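You operate a simulated robot arm through the tools that you are given. There is no shell and no other tool. Be economical: measure what you need, move in short steps, check, and stop when the job is done.

Carry out the task below with a simulated two-armed robot. There is one attempt and no reset: what you move stays moved.

Task
Pick up the white filter that says "medium" from the top of the steel bench with one hand, pass it to the other hand and put it on the top of the roller table.
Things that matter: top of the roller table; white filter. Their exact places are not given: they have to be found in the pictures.

Only the result counts: the job must be done as asked and must still hold three seconds after the hand-in. Knocking over, shifting, dropping, spilling or breaking anything else fails it.

Robot
Two 6-joint arms with two-finger grippers on one trunk, on a base that drives. Base frame: it is fixed to the floor where the robot stands at the start and does not move with it; the origin is under the middle of the robot, x ahead of it, y to its left, z up; the surface under the hand at the start is at about z = 0.88. Lengths are in m, angles in rad, forces in N, time in s.
The left shoulder is at the start at [0.07, 0.176, 1.215], the right one opposite. With the tool pointing down near the work surface each hand reaches from about 0.46 to 0.8 m from the robot's upright axis, wherever it stands, measured 20 degrees to its own side. Places, roughly: top of the roller table [0.6, -4.6, 0.8]. Payload 2.45 kg a hand.
Tool frame (each hand has its own): the origin (TCP) lies between the finger pads and is the grasp point; the fingertips stand 0.026 m ahead of it; z points along the fingers, y is the line along which they close. Largest opening 0.096 m; the body of the gripper starts 0.069 m behind the TCP.
Orientation is that of the tool frame in the base frame, as a unit quaternion [x, y, z, w]. With the fingers straight down and closing along the base's y, the tool's x points along the base's -x, its y along +y and its z along -z.

Tools
- The arms move only by the tool move_arm. It takes "left_series", "right_series" or both (then of equal length, played together; a hand with none holds still); each is a list of rows, each a list of 3 entries, a list of its own where there are three numbers: the shift along the base's x, y, z in units of 300 mm (1.0 is 300 mm), then the turn, a rotation vector about the base's x, y, z in units of 60 degrees (1.0 is 60 degrees), then the gripper command, from -1 (fully open) to 1 (shut), values between in proportion. In form: [[[dx, dy, dz], [wx, wy, wz], grip], ...]. A call has 1 to 12 rows; each row is the pose to reach, as a shift and turn from the pose commanded when the call began. A call with a number of a shift or a turn outside -1 to 1 is refused whole. A row lasts 0.2 s, in which the tool goes at most 0.05 m and 0.15 rad; a call with a longer step from one row to the next is refused whole, and so is a gripper value outside its range. Where a pose cannot be reached the arm comes as near as it can. A force on the tool above 40 N (or 10 N above the force at the start of the call, whichever is more), or a blocked arm, ends the call early, and 0.2 s more pass. The fingers move at their own pace and stop on an object; they squeeze with about 28 N. The grip force told is the motor's: it shows also when the fingers shut on nothing. Time passes only in rows, and 0.2 s behind the last, so rows that repeat a pose let the fingers close. The reply holds the time, the measured pose of the TCP, the force on the tool along the base axes, the opening and the grip force, in the units named above and with some noise, with the torque about the TCP (base axes, N m) and any sound that the robot's microphone picked up.
- Cameras (640 x 400 px; columns grow to the right, rows downward): "scene" is now at [0.1261, -0.0169, 1.5141]; the picture's right is [-0.22, -0.97, 0.00], its down [-0.76, 0.17, -0.63] and it looks along [0.62, -0.14, -0.78] (base axes); focal length 266 px, centre (320, 200). "left" rides on the left gripper at [0.082, -0.003, -0.098] in its tool frame; the picture's right is [0.04, 1.00, 0.00], its down [-0.73, 0.03, -0.68] and it looks along [-0.68, 0.03, 0.73] (tool axes); focal length 256 px, centre (320, 200). "right" rides on the right gripper at [0.082, 0.003, -0.098] in its tool frame; the picture's right is [-0.04, 1.00, 0.00], its down [-0.73, -0.03, -0.68] and it looks along [-0.68, -0.03, 0.73] (tool axes); focal length 256 px, centre (320, 200).
- camera(camera): a new picture of that camera. No time passes.
- move_column(by): slides the trunk up (or, below 0, down) by that many m; the arms and the scene camera ride with it, the base frame stays. It gives what a move gives, with no picture.
- steer(legs): drives the robot by 1 to 6 legs, each [ahead, left, turn to the left] in m, m and rad, along the robot's own axes; the way and the turn of a leg run together, so that a leg with both is an arc; at most 1.5 m and 3.142 rad a leg. The arms and the cameras ride along, it lands a little off, and it stops where it bumps. It gives what a move gives.
- turn_head(pan, tilt): turns the head with the scene camera to pan (to the left, within 1.501 rad either way) and tilt (down, from -0.506 to 1.204), counted from straight ahead of the robot. It gives what a move gives.
- probe_pixels(camera, pixels): for up to 12 pixels [column, row] of the newest picture of that camera ("zoom" is the newest enlarged one), the place [x, y, z] in the base frame of the surface seen there, good to about 0.002 m. No time passes.
- enlarge(camera, box): a new picture of the part [left, top, right, bottom] of that camera's present view, enlarged. No time passes.
- job_done(): hands the job in; it is judged then, once.

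Keep the steps short. Do not move on a guess: measure, check each grasp and each placing, and mend mistakes. In all there are 80 turns and 78 pictures (those below and enlarged ones count). Leave the grippers open and the arms clear of the work at the hand-in unless told otherwise, and finish with a single line.

The tools are called after "Request:" as a command line: name --argument value ..., lists and objects as JSON in quotes. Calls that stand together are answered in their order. move_arm: Moves the arms, as the interface text tells. Its arguments: {"type":"object","properties":{"left_series":{"type":"array","items":{"type":"array"}},"right_series":{"type":"array","items":{"type":"array"}}},"required":[]} The other tools are called the same way: move_column (by) slides the trunk up or down; steer (legs) drives the base; turn_head (pan, tilt) turns the head that bears the scene camera; camera (camera) takes a picture; probe_pixels (camera, pixels) gives the place of the surface under pixels of a picture; enlarge (camera, box) takes an enlarged picture of a part of a camera's view; job_done () hands the job in.

At the start:

```text
time: 0.0
left_position: [0.6223, 0.1654, 1.157]
left_ee_rot: [0.001, 1.0, -0.001, 0.0]
left_force: [0.4, 0.3, -0.2]
left_wrist_torque: [-0.02, -0.01, 0.01]
left_opening: 0.0961
left_grasp_force: 0.1
right_position: [0.4644, -0.3398, 1.2112]
right_ee_rot: [0.0, 1.0, 0.0, 0.001]
right_force: [-1.1, 0.5, 0.6]
right_wrist_torque: [-0.01, 0.03, 0.0]
right_opening: 0.0964
right_grasp_force: 0.0
trunk travel left (down, up): [-0.7, 0.14]
robot x, y, heading: [0.0011, -0.0011, 0.005]
head pan, tilt: [-0.223, 0.887]
```

scene: 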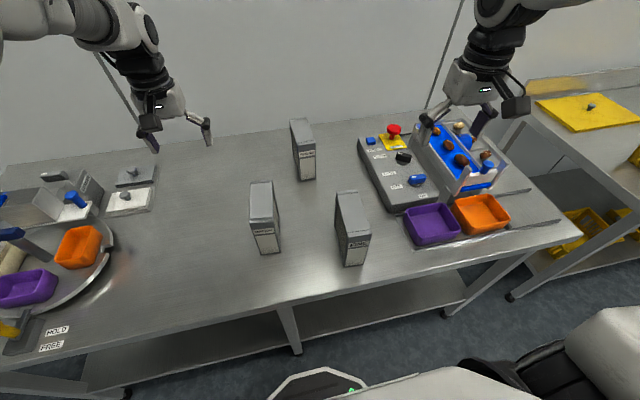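
right: 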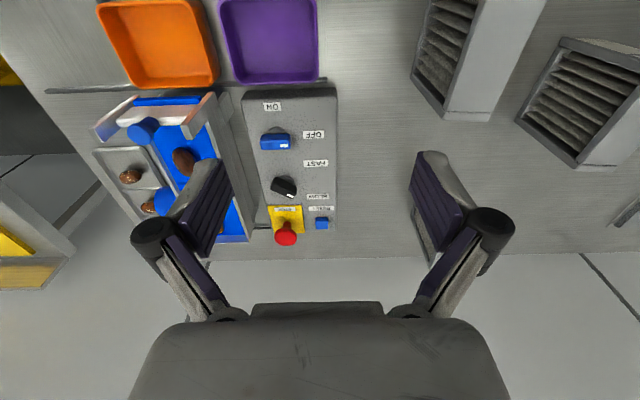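
left: 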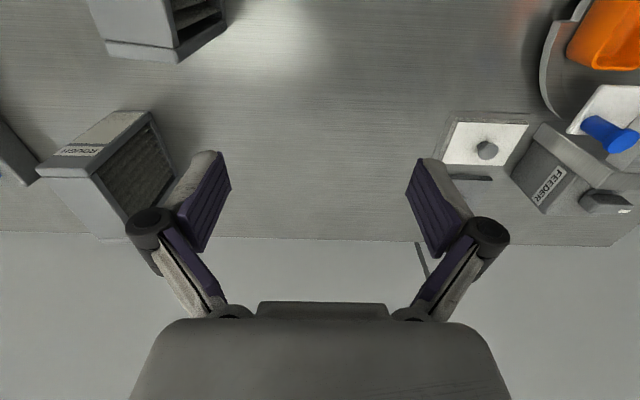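

I see three filters: near (265,215), (303,148), (352,228). I'll enlarge to read their labels.

Request:
enlarge --camera "scene" --box '[235, 165, 385, 275]'

Request:
enlarge --camera "scene" --box '[265, 105, 345, 190]'

```text
3.64 times, centred on (310, 220) of scene
```

zoom: 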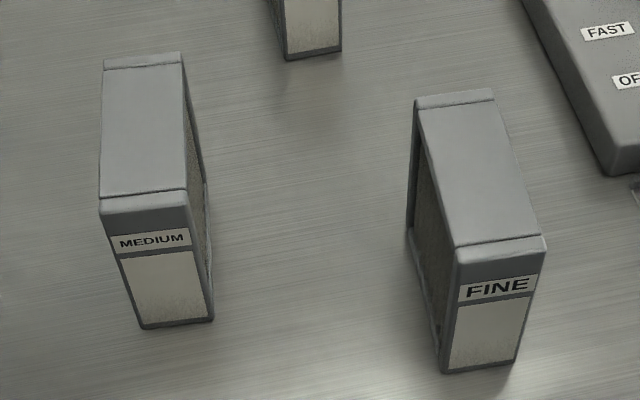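

```text
4.71 times, centred on (305, 148) of scene
```

zoom: 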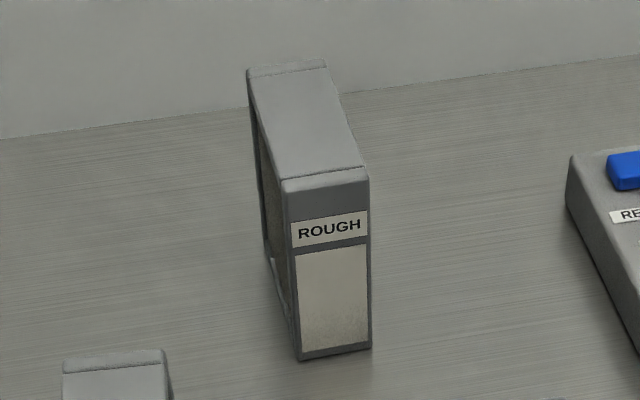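

The medium filter is the left one at (265,215). I'll measure its corners: top face, base front, and the bench.

Request:
enlarge --camera "scene" --box '[225, 165, 305, 265]'

Request:
probe_pixels --camera "scene" --pixels '[[252, 184], [271, 183], [250, 216], [276, 215], [261, 200], [260, 250], [277, 250], [253, 222], [277, 220], [262, 260], [240, 250], [300, 240]]'

```text
4.00 times, centred on (265, 215) of scene
```

zoom: 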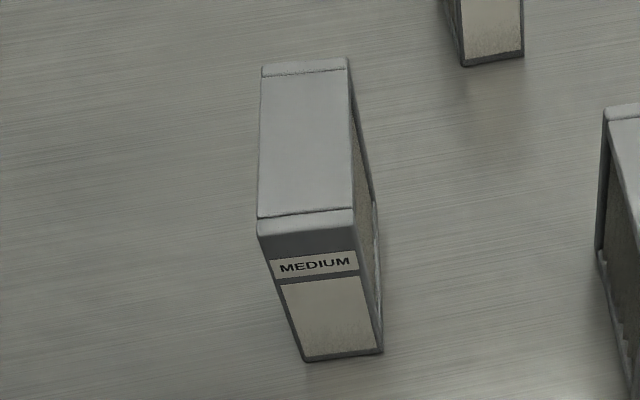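

```text
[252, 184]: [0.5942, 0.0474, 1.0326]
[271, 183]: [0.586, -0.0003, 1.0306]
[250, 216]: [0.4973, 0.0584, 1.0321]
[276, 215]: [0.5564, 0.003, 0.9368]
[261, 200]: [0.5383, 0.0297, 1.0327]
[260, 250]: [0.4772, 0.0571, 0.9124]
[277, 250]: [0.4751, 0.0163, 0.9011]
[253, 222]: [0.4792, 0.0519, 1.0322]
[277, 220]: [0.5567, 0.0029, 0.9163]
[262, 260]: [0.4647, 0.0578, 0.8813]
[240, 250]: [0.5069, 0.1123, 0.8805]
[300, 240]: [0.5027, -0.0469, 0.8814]
```

Now I'll probe the corners precisely in the zoom view.

Request:
probe_pixels --camera "zoom" --pixels '[[265, 68], [344, 62], [260, 215], [349, 205], [262, 140], [346, 130], [305, 140], [306, 356], [380, 348], [262, 228], [351, 215], [305, 68]]'

Request:
turn_head --pan -1.4 --tilt 0.5

Request:
camera --camera "scene"

```text
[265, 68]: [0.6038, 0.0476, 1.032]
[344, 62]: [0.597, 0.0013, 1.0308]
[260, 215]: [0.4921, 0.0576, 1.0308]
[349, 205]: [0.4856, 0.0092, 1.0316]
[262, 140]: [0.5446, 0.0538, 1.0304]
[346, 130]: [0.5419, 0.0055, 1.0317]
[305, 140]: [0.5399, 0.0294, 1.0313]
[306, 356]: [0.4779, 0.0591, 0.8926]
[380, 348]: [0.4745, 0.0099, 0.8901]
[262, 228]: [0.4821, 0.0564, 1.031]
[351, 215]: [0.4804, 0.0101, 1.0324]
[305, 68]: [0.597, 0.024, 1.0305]
```

```text
time: 1.4
left_position: [0.6226, 0.166, 1.156]
left_ee_rot: [0.0, 1.0, -0.001, 0.0]
left_force: [-0.6, 0.0, 0.6]
left_wrist_torque: [-0.02, -0.01, 0.03]
left_opening: 0.0961
left_grasp_force: 0.1
right_position: [0.464, -0.3402, 1.2111]
right_ee_rot: [0.001, 1.0, 0.0, 0.0]
right_force: [-0.4, 0.0, -0.3]
right_wrist_torque: [0.0, -0.01, 0.01]
right_opening: 0.096
right_grasp_force: 0.0
trunk travel left (down, up): [-0.7, 0.14]
robot x, y, heading: [-0.0005, -0.0004, -0.001]
head pan, tilt: [-1.4, 0.499]
```

```text
71 pictures are left
```

scene: 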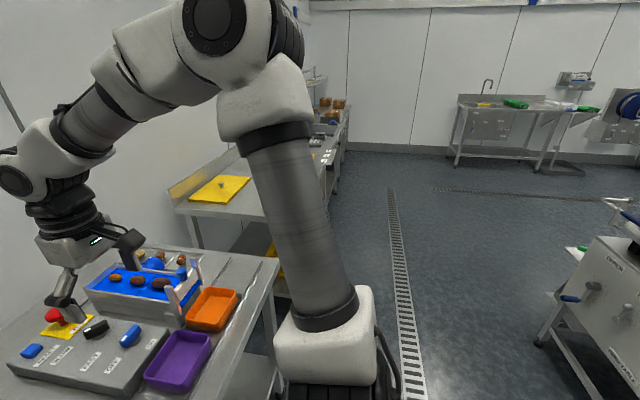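

The medium filter's top spans x 0.478–0.604 and y 0.005–0.054 at z 1.031. Its centre is about (0.541, 0.030) with yaw about −0.075. I'll move the left hand above it, still well clear, and look.

Request:
move_arm --left_series '[[[-0.07, -0.11, 0], [0, 0, -0.018], -1], [[-0.14, -0.22, 0], [0, 0, -0.036], -1], [[-0.21, -0.34, 0], [0, 0, -0.054], -1], [[-0.272, -0.453, 0], [0, 0, -0.072], -1], [[-0.272, -0.453, 0], [0, 0, -0.072], -1]]'

Request:
camera --camera "left"

Request:
turn_head --pan -0.2 --tilt 0.7

Request:
camera --camera "scene"

```text
time: 2.6
left_position: [0.577, 0.0946, 1.1731]
left_ee_rot: [0.015, 0.999, -0.037, 0.001]
left_force: [-0.4, 0.2, -0.1]
left_wrist_torque: [0.0, -0.02, 0.0]
left_opening: 0.096
left_grasp_force: 0.0
left hand out of reach, approached as far as the arm can: row 3, 4, 5
right_position: [0.4633, -0.34, 1.2115]
right_ee_rot: [0.0, 1.0, -0.001, 0.001]
right_force: [-0.1, 0.4, -0.9]
right_wrist_torque: [0.0, 0.01, 0.04]
right_opening: 0.0959
right_grasp_force: 0.1
trunk travel left (down, up): [-0.7, 0.14]
robot x, y, heading: [-0.0005, -0.0056, -0.001]
head pan, tilt: [-1.4, 0.499]
```

```text
70 pictures are left
```

left: 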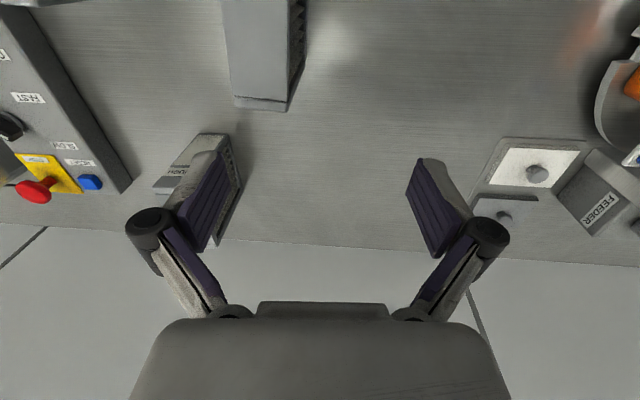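

```text
time: 4.0
left_position: [0.5769, 0.096, 1.1742]
left_ee_rot: [0.014, 0.999, -0.037, 0.002]
left_force: [-0.2, 0.6, 0.5]
left_wrist_torque: [0.01, -0.02, -0.01]
left_opening: 0.0958
left_grasp_force: 0.0
right_position: [0.4631, -0.3398, 1.2097]
right_ee_rot: [0.0, 1.0, 0.0, 0.0]
right_force: [0.1, 0.6, 0.4]
right_wrist_torque: [0.0, 0.03, 0.02]
right_opening: 0.0959
right_grasp_force: 0.1
trunk travel left (down, up): [-0.7, 0.14]
robot x, y, heading: [-0.0016, 0.0041, 0.0]
head pan, tilt: [-0.201, 0.7]
```

```text
69 pictures are left
```

scene: 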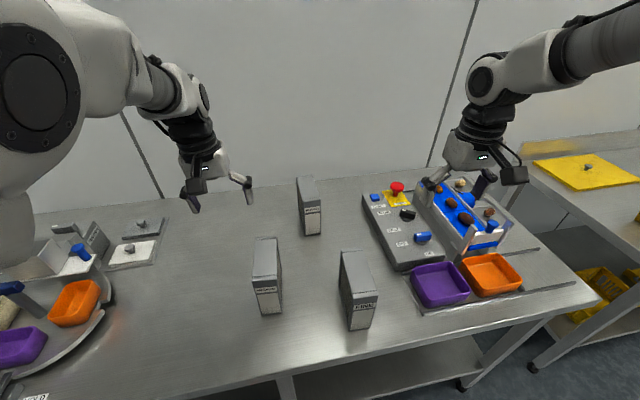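

The near-range limit stopped the left hand at (0.577, 0.096). Both hands are well above everything, with the fingertips above z 1.14. I'll drive the base back 0.09 m and right 0.2 m, which puts the filter near 20° on the left side.

Request:
steer --legs '[[-0.09, 0, 0], [0, -0.2, 0]]'

Request:
camera --camera "scene"

```text
time: 6.3
left_position: [0.4882, -0.1028, 1.1732]
left_ee_rot: [0.013, 0.999, -0.038, 0.001]
left_force: [0.3, 0.6, -0.2]
left_wrist_torque: [-0.04, 0.02, -0.02]
left_opening: 0.096
left_grasp_force: 0.0
right_position: [0.3761, -0.5366, 1.2122]
right_ee_rot: [-0.001, 1.0, 0.0, 0.001]
right_force: [-0.6, -0.5, 0.2]
right_wrist_torque: [-0.01, -0.01, 0.01]
right_opening: 0.0962
right_grasp_force: 0.0
trunk travel left (down, up): [-0.7, 0.14]
robot x, y, heading: [-0.0851, -0.2002, 0.003]
head pan, tilt: [-0.201, 0.7]
```

```text
68 pictures are left
```

scene: 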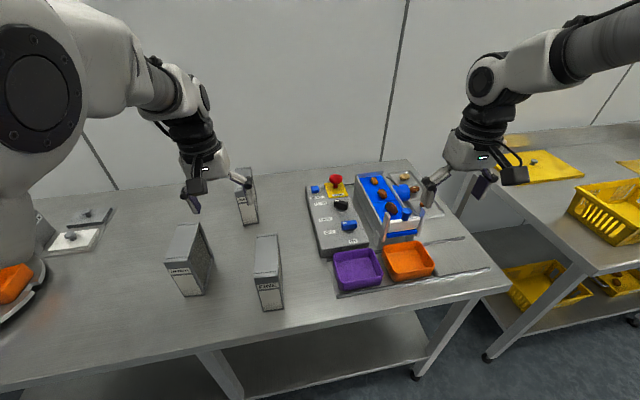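

I'll send a zero move to see what pose the arm treats as commanded.

Request:
move_arm --left_series '[[[0.05, 0.1, 0], [0, 0, 0], -1], [[0.1, 0.2, 0], [0, 0, 0], -1], [[0.1, 0.2, 0], [0, 0, 0], -1]]'

```text
time: 7.1
left_position: [0.5181, -0.046, 1.1747]
left_ee_rot: [0.013, 0.999, -0.037, 0.002]
left_force: [0.4, 0.5, 0.4]
left_wrist_torque: [0.04, 0.01, 0.01]
left_opening: 0.0959
left_grasp_force: 0.1
right_position: [0.3752, -0.5407, 1.2106]
right_ee_rot: [-0.001, 1.0, 0.001, 0.0]
right_force: [-0.2, 0.1, -0.7]
right_wrist_torque: [0.02, -0.01, -0.04]
right_opening: 0.0961
right_grasp_force: 0.0
trunk travel left (down, up): [-0.7, 0.14]
robot x, y, heading: [-0.0921, -0.2007, 0.001]
head pan, tilt: [-0.201, 0.7]
```

Moves count from the reached pose. Next I go to (0.541, 0.030, 1.145), upright, with yaw −0.075.

Request:
move_arm --left_series '[[[0.04, 0.13, 0], [0.036, 0, -0.02], -1], [[0.077, 0.253, 0], [0.072, 0, -0.045], -1], [[0.077, 0.253, -0.1], [0.072, 0, -0.045], -1], [[0.077, 0.253, -0.1], [0.072, 0, -0.045], -1]]'

Request:
camera --camera "left"

Request:
camera --camera "scene"

```text
time: 8.1
left_position: [0.5427, 0.0328, 1.1427]
left_ee_rot: [0.037, 0.999, 0.0, 0.0]
left_force: [-0.3, 0.2, -0.5]
left_wrist_torque: [0.01, 0.01, 0.0]
left_opening: 0.0961
left_grasp_force: 0.1
right_position: [0.3764, -0.5382, 1.2115]
right_ee_rot: [-0.001, 1.0, 0.0, 0.0]
right_force: [0.6, -0.6, -1.1]
right_wrist_torque: [0.01, 0.02, -0.02]
right_opening: 0.0961
right_grasp_force: 0.1
trunk travel left (down, up): [-0.7, 0.14]
robot x, y, heading: [-0.0907, -0.1958, 0.003]
head pan, tilt: [-0.201, 0.7]
```

```text
67 pictures are left
```

left: 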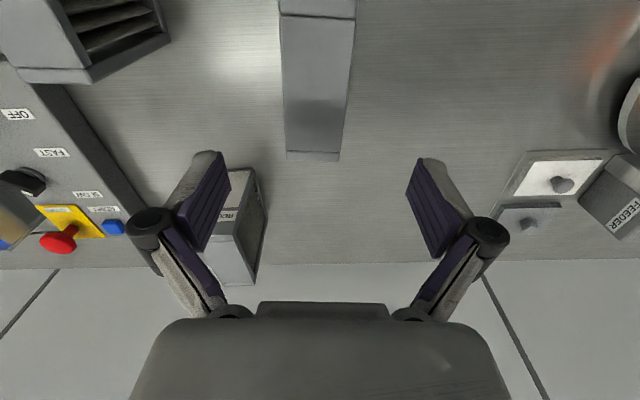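

```text
66 pictures are left
```

scene: 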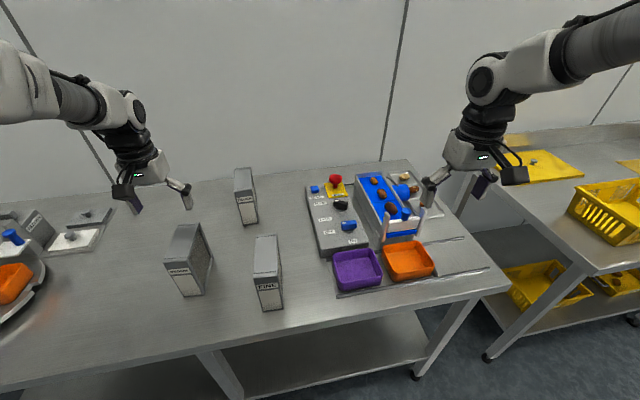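

I'll check the filter's place again from the wrist camera.

Request:
probe_pixels --camera "left" --pixels '[[288, 148], [338, 150], [281, 20], [354, 22], [312, 155], [315, 80], [283, 60], [350, 60], [205, 160], [425, 165], [240, 230], [345, 140]]'

Request:
enlarge --camera "scene" --box '[90, 140, 290, 310]'

```text
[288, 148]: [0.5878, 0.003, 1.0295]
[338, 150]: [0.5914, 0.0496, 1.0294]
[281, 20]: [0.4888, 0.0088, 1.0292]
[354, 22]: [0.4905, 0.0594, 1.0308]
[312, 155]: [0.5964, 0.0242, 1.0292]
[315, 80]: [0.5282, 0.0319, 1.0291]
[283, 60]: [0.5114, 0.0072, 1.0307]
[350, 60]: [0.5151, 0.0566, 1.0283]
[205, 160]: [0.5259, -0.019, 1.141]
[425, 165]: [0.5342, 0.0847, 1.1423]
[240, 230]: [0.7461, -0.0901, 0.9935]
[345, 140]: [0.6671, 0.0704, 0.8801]
```

```text
2.35 times, centred on (190, 225) of scene
```

zoom: 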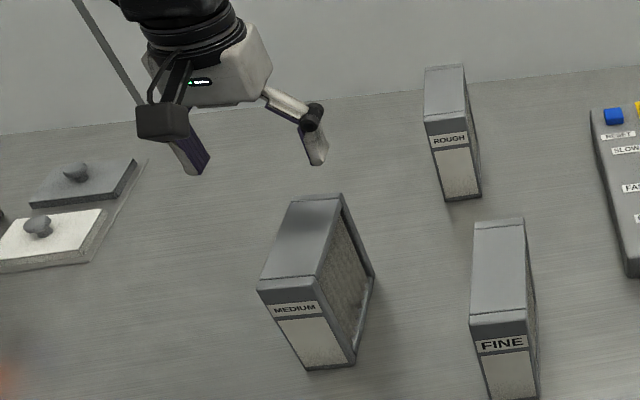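

The wrist camera agrees: centre (0.541, 0.030), top z 1.030. I'll descend until the TCP is at z 0.997.

Request:
move_arm --left_series '[[[-0.005, -0.01, -0.1], [0, 0, 0], -1], [[-0.005, -0.01, -0.2], [0, 0, 0], -1], [[-0.005, -0.01, -0.3], [0, 0, 0], -1], [[-0.005, -0.01, -0.4], [0, 0, 0], -1], [[-0.005, -0.01, -0.487], [0, 0, 0], -1], [[-0.005, -0.01, -0.487], [0, 0, 0], -1]]'

Request:
camera --camera "left"

```text
time: 9.5
left_position: [0.539, 0.0319, 0.9973]
left_ee_rot: [0.037, 0.999, -0.001, 0.0]
left_force: [0.6, -0.7, 0.6]
left_wrist_torque: [0.02, -0.04, 0.03]
left_opening: 0.0961
left_grasp_force: 0.1
right_position: [0.3748, -0.5388, 1.2112]
right_ee_rot: [-0.001, 1.0, 0.0, 0.0]
right_force: [-0.1, -0.2, -1.0]
right_wrist_torque: [0.0, 0.01, 0.02]
right_opening: 0.0959
right_grasp_force: 0.1
trunk travel left (down, up): [-0.7, 0.14]
robot x, y, heading: [-0.0886, -0.198, 0.002]
head pan, tilt: [-0.201, 0.7]
```

```text
64 pictures are left
```

left: 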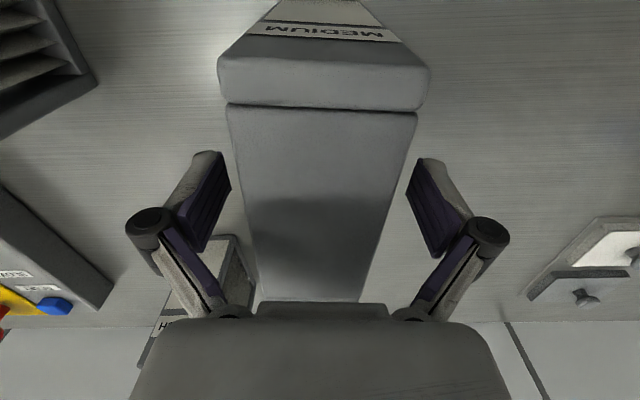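

The filter sits centred between the open fingers. I'll close them.

Request:
move_arm --left_series '[[[0, 0, 0], [0, 0, 0], 1], [[0, 0, 0], [0, 0, 0], 1], [[0, 0, 0], [0, 0, 0], 1], [[0, 0, 0], [0, 0, 0], 1]]'

Request:
camera --camera "left"

```text
time: 10.5
left_position: [0.5397, 0.0319, 0.999]
left_ee_rot: [0.036, 0.999, 0.0, 0.0]
left_force: [4.5, -0.2, 7.0]
left_wrist_torque: [0.17, -0.13, -0.05]
left_opening: 0.0534
left_grasp_force: 27.6
right_position: [0.3762, -0.539, 1.2109]
right_ee_rot: [-0.001, 1.0, 0.0, -0.001]
right_force: [0.2, 0.5, 0.7]
right_wrist_torque: [0.0, -0.01, 0.0]
right_opening: 0.0958
right_grasp_force: 0.0
trunk travel left (down, up): [-0.7, 0.14]
robot x, y, heading: [-0.0854, -0.199, 0.001]
head pan, tilt: [-0.201, 0.7]
```

```text
63 pictures are left
```

left: 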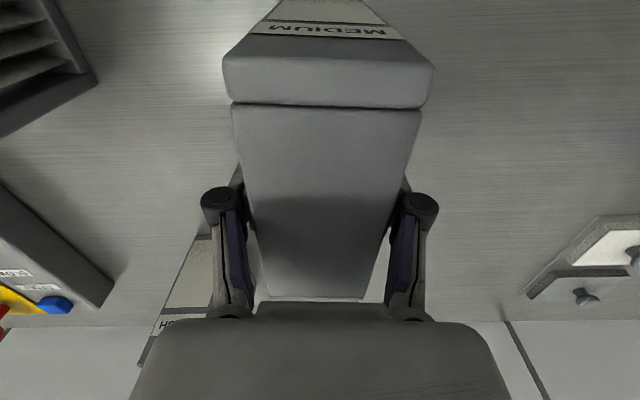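

The grip holds at 0.053 m opening and 27.6 N. I'll lift slowly by 0.15 m.

Request:
move_arm --left_series '[[[0, 0, 0.05], [0, 0, 0], 1], [[0, 0, 0.1], [0, 0, 0], 1], [[0, 0, 0.15], [0, 0, 0], 1], [[0, 0, 0.25], [0, 0, 0], 1], [[0, 0, 0.35], [0, 0, 0], 1], [[0, 0, 0.45], [0, 0, 0], 1], [[0, 0, 0.5], [0, 0, 0], 1], [[0, 0, 0.5], [0, 0, 0], 1]]'

Request:
camera --camera "scene"

```text
time: 12.3
left_position: [0.5401, 0.0298, 1.1466]
left_ee_rot: [0.038, 0.999, 0.0, -0.001]
left_force: [-1.3, 0.5, -1.9]
left_wrist_torque: [0.01, -0.03, 0.0]
left_opening: 0.0532
left_grasp_force: 28.0
right_position: [0.3772, -0.5385, 1.2099]
right_ee_rot: [0.0, 1.0, 0.0, 0.0]
right_force: [-0.9, -0.1, -0.8]
right_wrist_torque: [-0.03, 0.04, 0.01]
right_opening: 0.096
right_grasp_force: 0.1
trunk travel left (down, up): [-0.7, 0.14]
robot x, y, heading: [-0.087, -0.1959, 0.001]
head pan, tilt: [-0.201, 0.7]
```

```text
62 pictures are left
```

scene: 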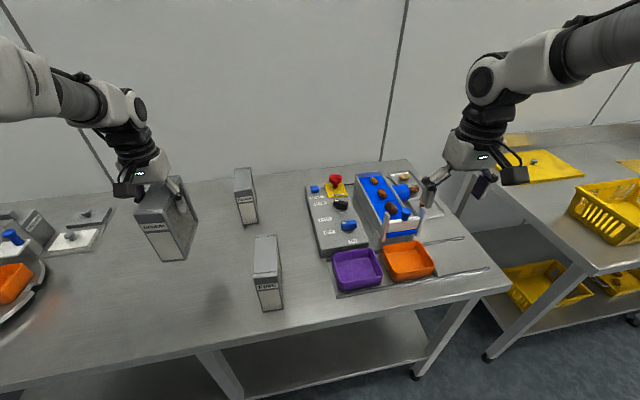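

The filter is lifted, with its bottom at about z 1.03. Before backing away from the bench I'll look to both sides for free floor.

Request:
turn_head --pan 1.5 --tilt 0.5

Request:
camera --camera "scene"

Request:
turn_head --pan -1.5 --tilt 0.4

Request:
camera --camera "scene"

Request:
probe_pixels --camera "scene" --pixels '[[500, 300], [600, 250], [560, 340], [630, 390], [460, 110], [490, 150], [400, 250], [350, 140], [540, 170], [610, 200], [440, 390], [600, 130]]'

```text
time: 14.0
left_position: [0.5405, 0.0309, 1.1467]
left_ee_rot: [0.036, 0.999, -0.001, -0.001]
left_force: [1.5, 0.4, -1.8]
left_wrist_torque: [0.02, -0.01, 0.04]
left_opening: 0.0537
left_grasp_force: 27.6
right_position: [0.3768, -0.5377, 1.2109]
right_ee_rot: [-0.001, 1.0, 0.0, 0.0]
right_force: [-0.6, 0.0, -0.9]
right_wrist_torque: [0.01, 0.02, 0.02]
right_opening: 0.0958
right_grasp_force: 0.0
trunk travel left (down, up): [-0.7, 0.14]
robot x, y, heading: [-0.0867, -0.1997, -0.002]
head pan, tilt: [1.499, 0.499]
```

```text
61 pictures are left
```

scene: 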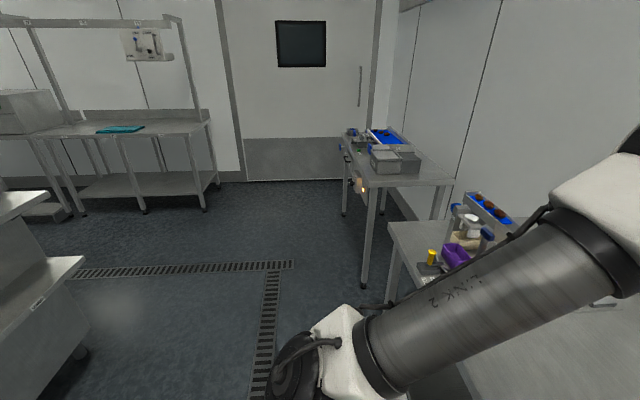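

```text
time: 16.6
left_position: [0.5411, 0.0298, 1.1464]
left_ee_rot: [0.037, 0.999, 0.0, -0.001]
left_force: [0.5, -0.3, -2.5]
left_wrist_torque: [0.01, 0.0, 0.0]
left_opening: 0.0538
left_grasp_force: 27.6
right_position: [0.3757, -0.5382, 1.21]
right_ee_rot: [-0.002, 1.0, 0.0, 0.0]
right_force: [0.9, 0.4, -0.4]
right_wrist_torque: [0.02, 0.01, 0.01]
right_opening: 0.096
right_grasp_force: 0.1
trunk travel left (down, up): [-0.7, 0.14]
robot x, y, heading: [-0.089, -0.1982, 0.004]
head pan, tilt: [-1.499, 0.4]
```

```text
60 pictures are left
```

scene: 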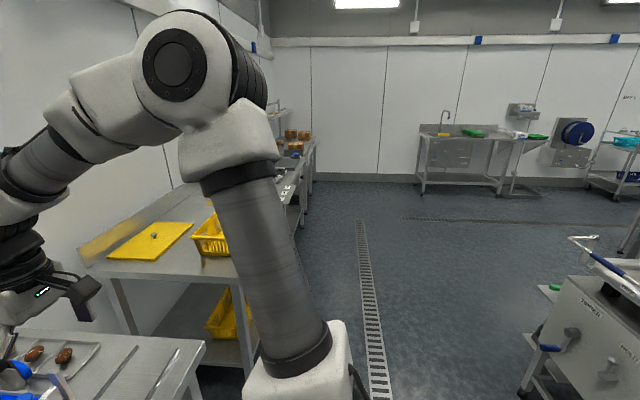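

```text
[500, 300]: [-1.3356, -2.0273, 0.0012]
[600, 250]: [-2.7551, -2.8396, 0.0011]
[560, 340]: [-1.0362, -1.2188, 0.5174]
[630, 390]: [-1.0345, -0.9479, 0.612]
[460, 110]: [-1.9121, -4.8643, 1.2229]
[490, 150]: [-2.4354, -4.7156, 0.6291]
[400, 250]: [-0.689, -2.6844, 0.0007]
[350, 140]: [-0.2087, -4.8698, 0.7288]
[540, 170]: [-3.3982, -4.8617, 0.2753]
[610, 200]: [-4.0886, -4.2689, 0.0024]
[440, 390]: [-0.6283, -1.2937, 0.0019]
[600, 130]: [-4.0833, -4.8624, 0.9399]
```

The machine behind has its face at x −1.03. Backing up 0.3 m is safe and brings both hands off the bench.

Request:
steer --legs '[[-0.3, 0, 0]]'

Request:
turn_head --pan -0.1 --tilt 0.6

Request:
camera --camera "scene"

```text
time: 18.6
left_position: [0.2517, 0.0283, 1.1465]
left_ee_rot: [0.04, 0.999, 0.0, -0.002]
left_force: [0.0, 0.0, -1.5]
left_wrist_torque: [0.0, -0.02, 0.02]
left_opening: 0.0536
left_grasp_force: 28.2
right_position: [0.0843, -0.5402, 1.2096]
right_ee_rot: [0.001, 1.0, 0.0, 0.0]
right_force: [0.1, 0.0, 0.0]
right_wrist_torque: [-0.03, 0.04, 0.02]
right_opening: 0.0962
right_grasp_force: 0.1
trunk travel left (down, up): [-0.7, 0.14]
robot x, y, heading: [-0.3795, -0.2001, -0.004]
head pan, tilt: [-1.499, 0.4]
```

```text
time: 20.1
left_position: [0.2496, 0.0265, 1.1466]
left_ee_rot: [0.039, 0.999, 0.0, -0.001]
left_force: [0.3, -0.1, -1.8]
left_wrist_torque: [0.0, -0.05, -0.02]
left_opening: 0.0536
left_grasp_force: 28.3
right_position: [0.0833, -0.5402, 1.2105]
right_ee_rot: [0.0, 1.0, 0.0, 0.0]
right_force: [1.0, -0.1, -0.2]
right_wrist_torque: [-0.01, 0.0, 0.02]
right_opening: 0.096
right_grasp_force: 0.1
trunk travel left (down, up): [-0.7, 0.14]
robot x, y, heading: [-0.383, -0.1985, -0.008]
head pan, tilt: [-0.099, 0.6]
```

```text
59 pictures are left
```

scene: 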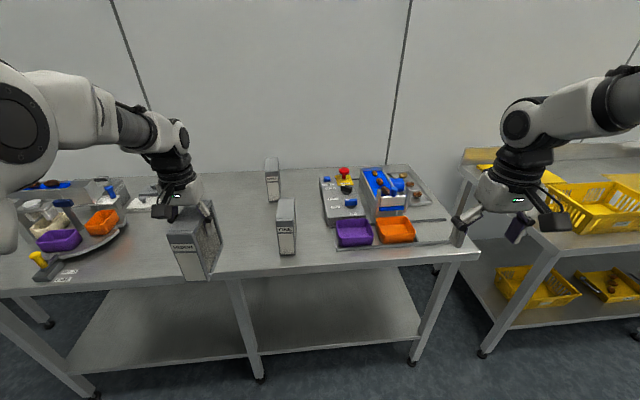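

Next I'll prepare the handover. I'll turn the left hand about 45° left and bring the filter towards the middle, so that its label end faces the right hand.

Request:
move_arm --left_series '[[[0.0, -0.052, 0], [0, 0, 0.1025], 1], [[0.0, -0.104, 0], [0, 0, 0.205], 1], [[0.01, -0.156, -0.03], [0, 0, 0.3075], 1], [[0.01, -0.208, -0.06], [0, 0, 0.41], 1], [[0.02, -0.26, -0.09], [0, 0, 0.5125], 1], [[0.02, -0.312, -0.12], [0, 0, 0.615], 1], [[0.023, -0.364, -0.15], [0, 0, 0.7175], 1], [[0.023, -0.417, -0.17], [0, 0, 0.82], 1], [[0.023, -0.417, -0.17], [0, 0, 0.82], 1]]'

Request:
camera --camera "scene"

```text
time: 22.1
left_position: [0.2565, -0.0994, 1.0969]
left_ee_rot: [-0.382, 0.924, 0.0, -0.001]
left_force: [0.1, -0.4, -2.2]
left_wrist_torque: [-0.01, 0.03, -0.01]
left_opening: 0.0535
left_grasp_force: 28.4
right_position: [0.0831, -0.5401, 1.2107]
right_ee_rot: [0.0, 1.0, -0.001, -0.001]
right_force: [-0.3, -0.3, 0.1]
right_wrist_torque: [-0.01, -0.01, -0.02]
right_opening: 0.096
right_grasp_force: 0.1
trunk travel left (down, up): [-0.7, 0.14]
robot x, y, heading: [-0.3817, -0.1984, -0.004]
head pan, tilt: [-0.099, 0.6]
```

```text
58 pictures are left
```

scene: 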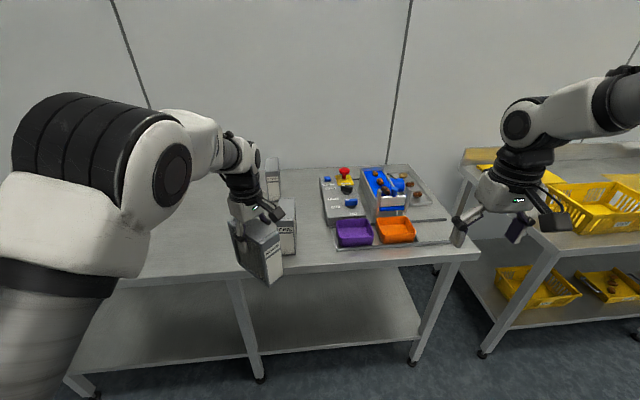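

The left hand is exact: yaw 45° at (0.2565, −0.0994, 1.097). The label end now faces the robot's right. I'll bring the right hand partway in and yaw it 45°.

Request:
move_arm --right_series '[[[0.02, 0.07, 0], [0, 0, 0.125], -1], [[0.04, 0.13, 0], [0, 0, 0.25], -1], [[0.06, 0.2, -0.03], [0, 0, 0.375], -1], [[0.08, 0.26, -0.05], [0, 0, 0.5], -1], [[0.1, 0.33, -0.08], [0, 0, 0.625], -1], [[0.13, 0.4, -0.1], [0, 0, 0.75], -1], [[0.13, 0.4, -0.1], [0, 0, 0.75], -1]]'

```text
time: 23.8
left_position: [0.2563, -0.0989, 1.0975]
left_ee_rot: [-0.38, 0.925, 0.001, 0.0]
left_force: [-0.4, 0.1, -1.7]
left_wrist_torque: [0.03, -0.02, -0.04]
left_opening: 0.0536
left_grasp_force: 27.9
right_position: [0.1224, -0.4194, 1.1809]
right_ee_rot: [-0.383, 0.924, 0.001, 0.0]
right_force: [-0.7, -0.2, -0.4]
right_wrist_torque: [-0.03, -0.01, -0.03]
right_opening: 0.096
right_grasp_force: 0.1
trunk travel left (down, up): [-0.7, 0.14]
robot x, y, heading: [-0.38, -0.1982, -0.008]
head pan, tilt: [-0.099, 0.6]
```

Now I'll pitch the right hand by 50°, so it points forward-left and 40° down, moving slightly nearer.

Request:
move_arm --right_series '[[[0.0, 0.03, 0], [0.084, -0.084, 0], -1], [[0.0, 0.06, 0], [0.168, -0.168, 0], -1], [[0.0, 0.1, 0], [0.252, -0.252, 0], -1], [[0.0, 0.15, 0], [0.336, -0.336, 0], -1], [[0.0, 0.2, 0], [0.42, -0.42, 0], -1], [[0.0, 0.25, 0], [0.504, -0.504, 0], -1], [[0, 0.3, 0], [0.589, -0.589, 0], -1], [[0, 0.3, 0], [0.589, -0.589, 0], -1]]'

Request:
camera --camera "scene"

Request:
camera --camera "right"

```text
time: 25.6
left_position: [0.2563, -0.0988, 1.0972]
left_ee_rot: [-0.38, 0.925, 0.0, -0.001]
left_force: [0.5, -0.7, -1.6]
left_wrist_torque: [0.01, 0.0, -0.01]
left_opening: 0.0535
left_grasp_force: 27.8
right_position: [0.1213, -0.3307, 1.1802]
right_ee_rot: [-0.346, 0.838, 0.162, 0.39]
right_force: [0.2, 0.6, -0.3]
right_wrist_torque: [0.04, -0.06, 0.0]
right_opening: 0.096
right_grasp_force: 0.1
trunk travel left (down, up): [-0.7, 0.14]
robot x, y, heading: [-0.3828, -0.1991, -0.005]
head pan, tilt: [-0.099, 0.6]
```

```text
57 pictures are left
```

scene: 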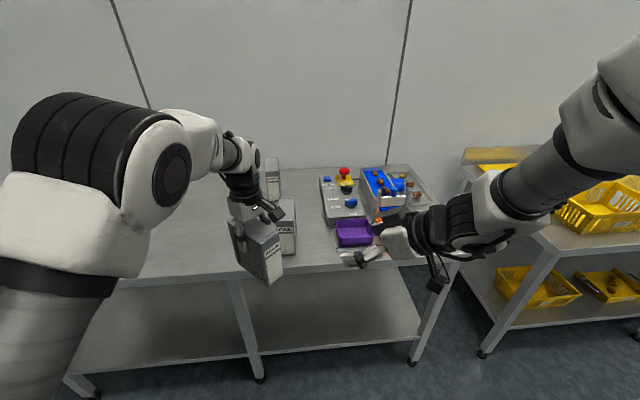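

```text
56 pictures are left
```

right: 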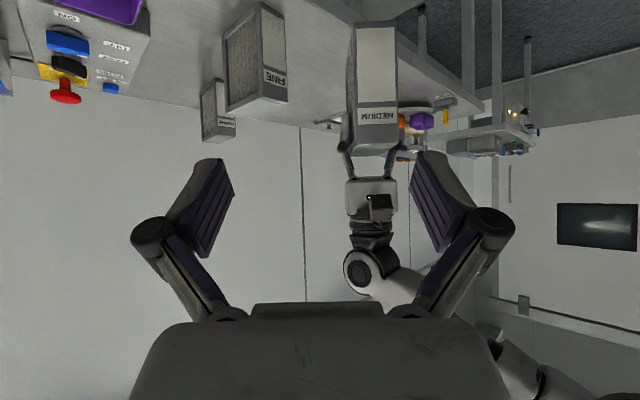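

The right camera sees the filter's label face around (376,100). I'll measure it.

Request:
probe_pixels --camera "right" --pixels '[[359, 30], [394, 30], [356, 120], [395, 120], [360, 75], [394, 75], [376, 90], [360, 150], [390, 150], [376, 195]]'

```text
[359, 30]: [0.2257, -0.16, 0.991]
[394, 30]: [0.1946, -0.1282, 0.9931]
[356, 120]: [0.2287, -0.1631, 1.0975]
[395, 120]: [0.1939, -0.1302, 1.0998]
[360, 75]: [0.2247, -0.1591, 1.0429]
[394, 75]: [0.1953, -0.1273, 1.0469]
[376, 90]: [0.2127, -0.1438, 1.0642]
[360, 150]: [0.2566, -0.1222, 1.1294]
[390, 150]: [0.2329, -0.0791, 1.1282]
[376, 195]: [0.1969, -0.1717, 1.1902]
```

The geometry matches: face centre (0.211, −0.145), top z 1.129, bottom about 0.98. I'll move the right hand to a pre-grasp point 0.12 m back along its approach axis.

Request:
move_arm --right_series '[[[0.036, 0.116, -0.055], [0, 0, 0], -1], [[0.072, 0.232, -0.11], [0, 0, 0], -1], [[0.108, 0.348, -0.165], [0, 0, 0], -1], [[0.143, 0.463, -0.22], [0, 0, 0], -1], [[0.143, 0.463, -0.22], [0, 0, 0], -1]]'

Request:
camera --camera "right"

Request:
camera --camera "scene"

```text
time: 26.9
left_position: [0.2564, -0.0995, 1.097]
left_ee_rot: [-0.381, 0.925, 0.001, -0.001]
left_force: [0.2, -0.6, -2.5]
left_wrist_torque: [0.01, 0.02, 0.03]
left_opening: 0.0533
left_grasp_force: 27.8
right_position: [0.1929, -0.2547, 1.1443]
right_ee_rot: [-0.316, 0.834, 0.181, 0.415]
right_force: [-0.6, 0.8, -0.7]
right_wrist_torque: [0.01, -0.03, 0.04]
right_opening: 0.0959
right_grasp_force: 0.0
right hand out of reach, approached as far as the arm can: row 3, 4, 5
trunk travel left (down, up): [-0.7, 0.14]
robot x, y, heading: [-0.3824, -0.2015, -0.0]
head pan, tilt: [-0.099, 0.6]
stopped in row 5 (right hand): the arm was blocked; the commanded pose is now the measured one
```

```text
55 pictures are left
```

right: 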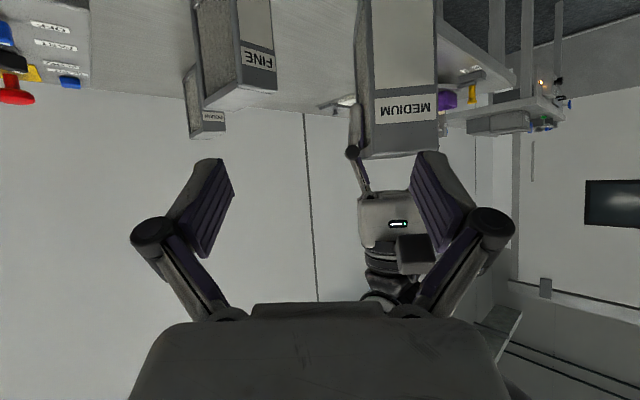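

```text
54 pictures are left
```

scene: 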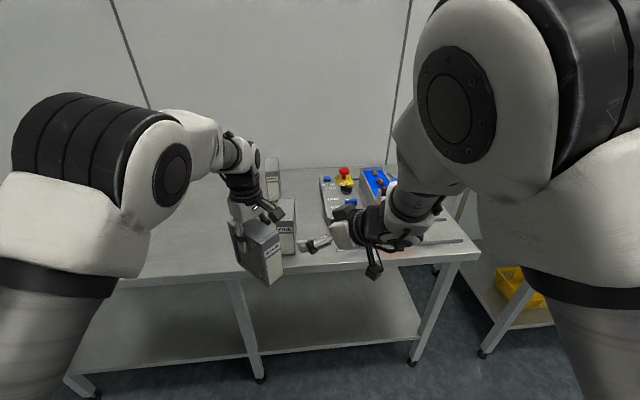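

The right arm is too folded there. I'll back the base up 0.12 m, because the "fine" filter stands close to the bench front. Then I'll hand over further out in front of the robot.

Request:
steer --legs '[[-0.12, 0, 0]]'

Request:
move_arm --left_series '[[[0.09, -0.04, 0], [0, 0, 0], 1], [[0.18, -0.08, 0], [0, 0, 0], 1], [[0.27, -0.12, 0], [0, 0, 0], 1], [[0.34, -0.16, 0], [0, 0, 0], 1], [[0.34, -0.16, 0], [0, 0, 0], 1]]' --right_series '[[[0.03, 0, 0], [0, 0, 0], -1], [[0.07, 0, 0], [-0.02, 0.005, 0.01], -1], [[0.12, 0, 0], [-0.035, 0.01, 0.02], -1], [[0.18, 0, -0.04], [-0.071, 0.021, 0.039], -1], [[0.18, 0, -0.04], [-0.071, 0.021, 0.039], -1]]'

Request:
camera --camera "right"

```text
time: 28.2
left_position: [0.1389, -0.0996, 1.0958]
left_ee_rot: [-0.38, 0.925, 0.0, -0.001]
left_force: [1.0, 0.7, -1.7]
left_wrist_torque: [-0.02, -0.01, 0.04]
left_opening: 0.0537
left_grasp_force: 27.5
right_position: [0.0775, -0.254, 1.1446]
right_ee_rot: [-0.316, 0.834, 0.182, 0.414]
right_force: [0.3, 0.4, -0.8]
right_wrist_torque: [-0.05, 0.0, 0.0]
right_opening: 0.096
right_grasp_force: 0.0
trunk travel left (down, up): [-0.7, 0.14]
robot x, y, heading: [-0.4981, -0.1979, -0.003]
head pan, tilt: [-0.099, 0.6]
```

```text
time: 29.4
left_position: [0.228, -0.1397, 1.098]
left_ee_rot: [-0.381, 0.924, 0.0, 0.0]
left_force: [0.0, 0.7, -1.1]
left_wrist_torque: [0.01, -0.04, 0.0]
left_opening: 0.0534
left_grasp_force: 27.7
left hand out of reach, approached as far as the arm can: row 4, 5
right_position: [0.1278, -0.2547, 1.1331]
right_ee_rot: [-0.346, 0.838, 0.161, 0.389]
right_force: [0.2, -0.6, 0.4]
right_wrist_torque: [0.0, -0.01, -0.02]
right_opening: 0.0957
right_grasp_force: 0.1
trunk travel left (down, up): [-0.7, 0.14]
robot x, y, heading: [-0.4961, -0.1954, -0.005]
head pan, tilt: [-0.099, 0.6]
```

```text
53 pictures are left
```

right: 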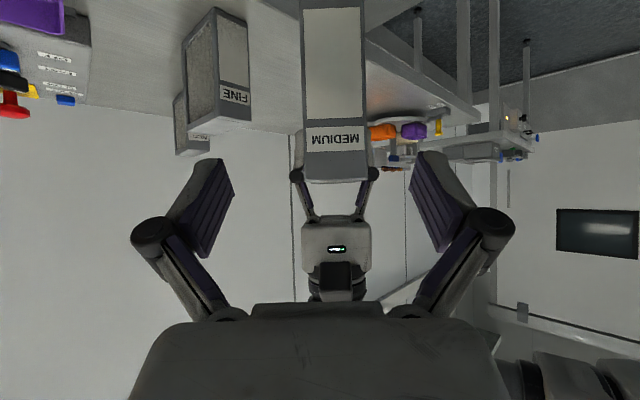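

It's well aligned, with the label face dead ahead. I'll move to 0.08 m back from the grasp point, then check.

Request:
move_arm --right_series '[[[0.03, 0.07, -0.05], [0, 0, 0], -1], [[0.06, 0.11, -0.1], [0, 0, 0], -1], [[0.097, 0.149, -0.145], [0, 0, 0], -1], [[0.097, 0.149, -0.145], [0, 0, 0], -1]]'

Request:
camera --camera "right"

Request:
probe_pixels --camera "right" --pixels '[[290, 100], [350, 100], [290, 30], [350, 30], [320, 130], [320, 60]]'

```text
time: 30.4
left_position: [0.2291, -0.1382, 1.0962]
left_ee_rot: [-0.381, 0.925, 0.0, 0.0]
left_force: [0.4, 0.6, -2.3]
left_wrist_torque: [-0.03, -0.04, -0.01]
left_opening: 0.0536
left_grasp_force: 28.4
right_position: [0.1635, -0.2197, 1.0919]
right_ee_rot: [-0.334, 0.84, 0.168, 0.394]
right_force: [0.4, 0.4, 0.5]
right_wrist_torque: [0.01, -0.02, -0.04]
right_opening: 0.096
right_grasp_force: 0.1
trunk travel left (down, up): [-0.7, 0.14]
robot x, y, heading: [-0.5007, -0.1992, -0.004]
head pan, tilt: [-0.099, 0.6]
```

```text
52 pictures are left
```

right: 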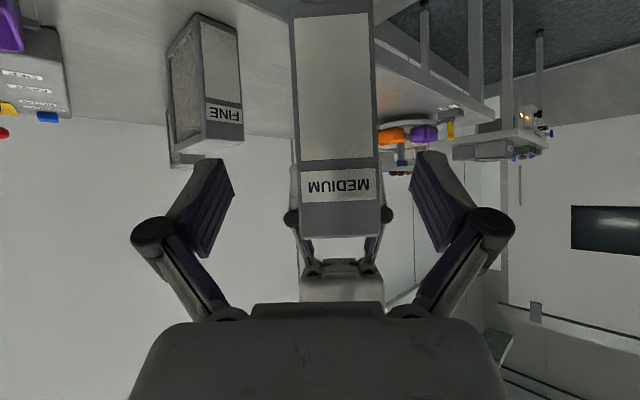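

```text
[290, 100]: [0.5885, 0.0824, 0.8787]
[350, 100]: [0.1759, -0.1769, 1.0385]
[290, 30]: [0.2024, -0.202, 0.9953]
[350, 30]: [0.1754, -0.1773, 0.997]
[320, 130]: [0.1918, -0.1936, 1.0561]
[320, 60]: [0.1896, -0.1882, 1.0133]
```

The view is nearly centred, with an 11 mm lateral offset to correct. I'll correct that first, then advance to the grasp point in small steps.

Request:
move_arm --right_series '[[[-0.027, 0.027, 0], [-0.02, -0.003, 0.017], -1], [[0.02, 0.07, -0.04], [-0.02, -0.003, 0.017], -1], [[0.055, 0.105, -0.08], [-0.02, -0.003, 0.017], -1], [[0.09, 0.143, -0.12], [-0.02, -0.003, 0.017], -1], [[0.127, 0.18, -0.18], [-0.02, -0.003, 0.017], -1], [[0.127, 0.18, -0.18], [-0.02, -0.003, 0.017], -1]]'

Request:
camera --camera "right"

Request:
camera --camera "scene"

```text
time: 31.8
left_position: [0.2291, -0.1398, 1.0961]
left_ee_rot: [-0.382, 0.924, 0.0, 0.0]
left_force: [-0.7, 0.1, -2.6]
left_wrist_torque: [-0.02, 0.0, 0.01]
left_opening: 0.0535
left_grasp_force: 28.4
right_position: [0.2064, -0.1725, 1.0354]
right_ee_rot: [-0.349, 0.838, 0.159, 0.388]
right_force: [-0.1, -0.2, 0.5]
right_wrist_torque: [0.01, -0.05, 0.02]
right_opening: 0.096
right_grasp_force: 0.1
right hand out of reach, approached as far as the arm can: row 3, 4, 5, 6
trunk travel left (down, up): [-0.7, 0.14]
robot x, y, heading: [-0.4969, -0.1972, -0.006]
head pan, tilt: [-0.099, 0.6]
```

```text
51 pictures are left
```

right: 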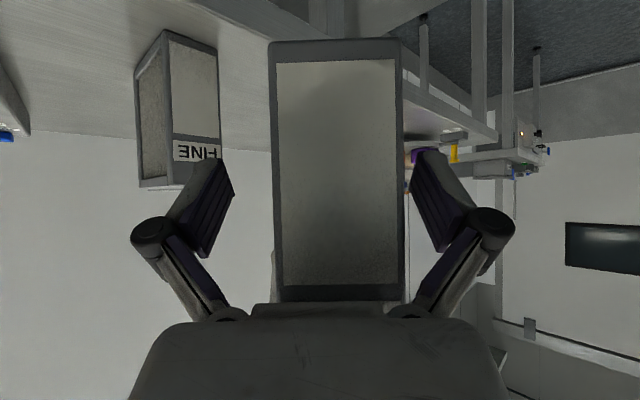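

```text
50 pictures are left
```

scene: 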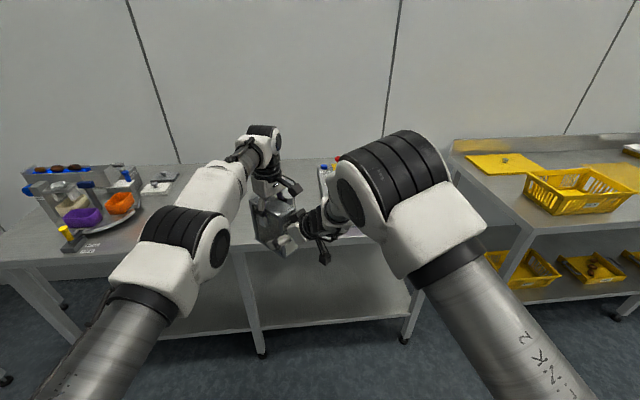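

The depth and height are right, with the right hand at −0.039 along the axis. Laterally there's a 7 mm offset, and the right hand is at a limit, so I'll shift the left hand by (+5, −5) mm instead.

Request:
move_arm --left_series '[[[0.009, -0.009, 0], [0, 0, 0], 1], [[0.017, -0.017, 0], [0, 0, 0], 1], [[0.017, -0.017, 0], [0, 0, 0], 1]]'

Request:
camera --camera "right"

```text
time: 32.6
left_position: [0.2279, -0.1418, 1.096]
left_ee_rot: [-0.381, 0.925, 0.001, -0.001]
left_force: [0.7, -0.2, -2.4]
left_wrist_torque: [0.0, 0.0, 0.02]
left_opening: 0.0536
left_grasp_force: 27.8
left hand out of reach, approached as far as the arm can: row 1, 2, 3
right_position: [0.2068, -0.1725, 1.0343]
right_ee_rot: [-0.35, 0.838, 0.16, 0.387]
right_force: [-0.4, 0.4, 0.3]
right_wrist_torque: [-0.02, 0.01, -0.01]
right_opening: 0.0962
right_grasp_force: 0.0
trunk travel left (down, up): [-0.7, 0.14]
robot x, y, heading: [-0.4999, -0.1979, 0.001]
head pan, tilt: [-0.099, 0.6]
```

```text
49 pictures are left
```

right: 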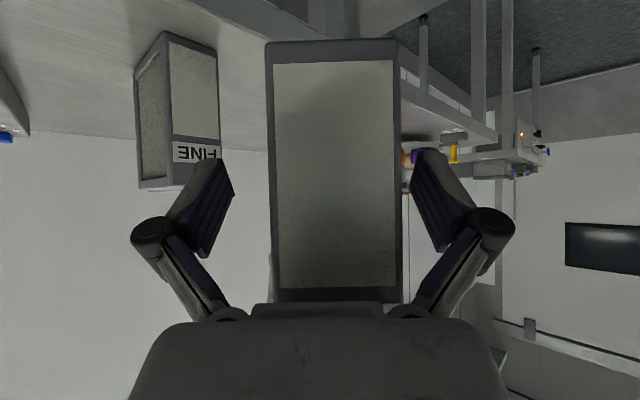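

About 5 mm remains. I'll slide the left hand tangentially, mostly −y, where it still has reach.

Request:
move_arm --left_series '[[[-0.003, -0.015, 0], [0, 0, 0], 1], [[-0.006, -0.03, 0], [0, 0, 0], 1], [[-0.006, -0.03, 0], [0, 0, 0], 1]]'

Request:
camera --camera "right"

```text
time: 33.4
left_position: [0.2265, -0.1484, 1.0956]
left_ee_rot: [-0.381, 0.924, 0.001, -0.001]
left_force: [8.1, 15.6, -6.3]
left_wrist_torque: [-0.24, 0.07, -0.19]
left_opening: 0.0539
left_grasp_force: 28.0
right_position: [0.2079, -0.1713, 1.0355]
right_ee_rot: [-0.35, 0.838, 0.16, 0.387]
right_force: [-7.9, -16.3, 4.4]
right_wrist_torque: [1.3, -0.63, 0.03]
right_opening: 0.096
right_grasp_force: 0.0
trunk travel left (down, up): [-0.7, 0.14]
robot x, y, heading: [-0.5022, -0.197, -0.002]
head pan, tilt: [-0.099, 0.6]
```

```text
48 pictures are left
```

right: 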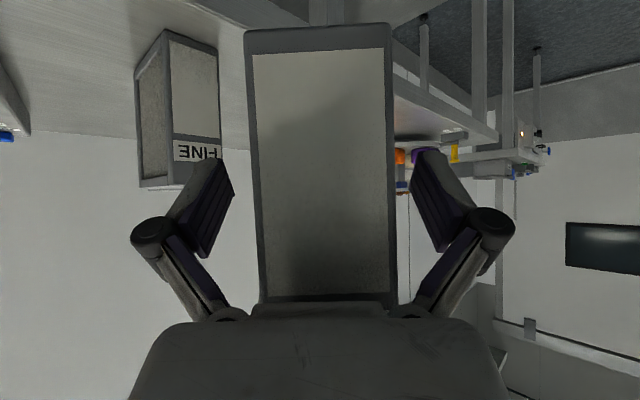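

The lateral position is now centred (face 250–388), but the face touches the palm with about 17 N. I'll back the right hand off 8 mm horizontally.

Request:
move_arm --right_series '[[[-0.01, -0.01, 0], [0, 0, 0], -1], [[-0.02, -0.02, 0], [0, 0, 0], -1], [[-0.02, -0.02, 0], [0, 0, 0], -1]]'

Request:
camera --camera "right"

```text
time: 34.2
left_position: [0.2265, -0.1497, 1.0951]
left_ee_rot: [-0.38, 0.925, 0.0, 0.0]
left_force: [0.6, -0.6, -1.9]
left_wrist_torque: [0.01, 0.01, 0.02]
left_opening: 0.0535
left_grasp_force: 28.1
right_position: [0.1983, -0.1782, 1.0294]
right_ee_rot: [-0.35, 0.84, 0.16, 0.383]
right_force: [-0.1, -0.7, 0.3]
right_wrist_torque: [-0.01, 0.01, 0.0]
right_opening: 0.096
right_grasp_force: 0.0
trunk travel left (down, up): [-0.7, 0.14]
robot x, y, heading: [-0.4986, -0.1982, -0.003]
head pan, tilt: [-0.099, 0.6]
```

```text
47 pictures are left
```

right: 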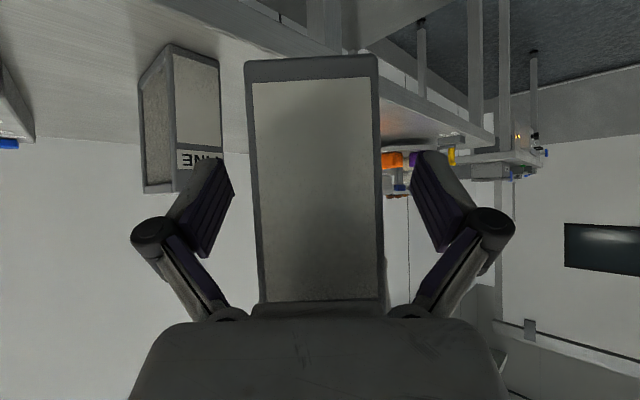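

It's free of contact, the lateral match is within 1 mm, and the grasp is 0.040 from centre. I'll close the right fingers while the left keeps holding.

Request:
move_arm --right_series '[[[0, 0, 0], [0, 0, 0], -0.4], [[0, 0, 0], [0, 0, 0], 0.0], [[0, 0, 0], [0, 0, 0], 1], [[0, 0, 0], [0, 0, 0], 1], [[0, 0, 0], [0, 0, 0], 1]]'

Request:
camera --camera "right"

```text
time: 35.4
left_position: [0.2273, -0.1506, 1.0966]
left_ee_rot: [-0.38, 0.925, 0.0, 0.0]
left_force: [-2.0, -1.1, 16.4]
left_wrist_torque: [-0.11, 0.25, -0.07]
left_opening: 0.0535
left_grasp_force: 28.6
right_position: [0.1986, -0.1784, 1.0328]
right_ee_rot: [-0.348, 0.84, 0.159, 0.386]
right_force: [2.5, 0.2, -16.2]
right_wrist_torque: [-0.42, 0.4, -0.01]
right_opening: 0.0536
right_grasp_force: 28.0
trunk travel left (down, up): [-0.7, 0.14]
robot x, y, heading: [-0.499, -0.2029, -0.003]
head pan, tilt: [-0.099, 0.6]
```

```text
46 pictures are left
```

right: 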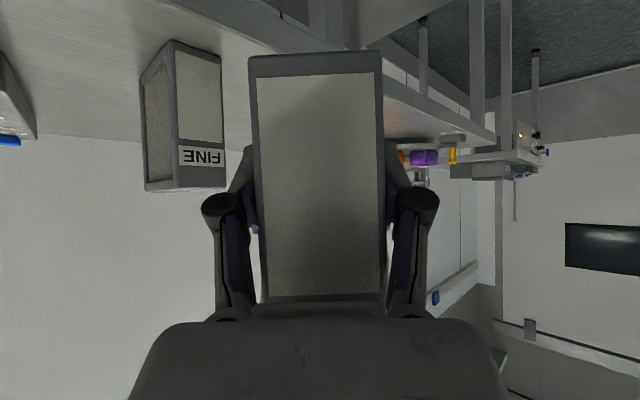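

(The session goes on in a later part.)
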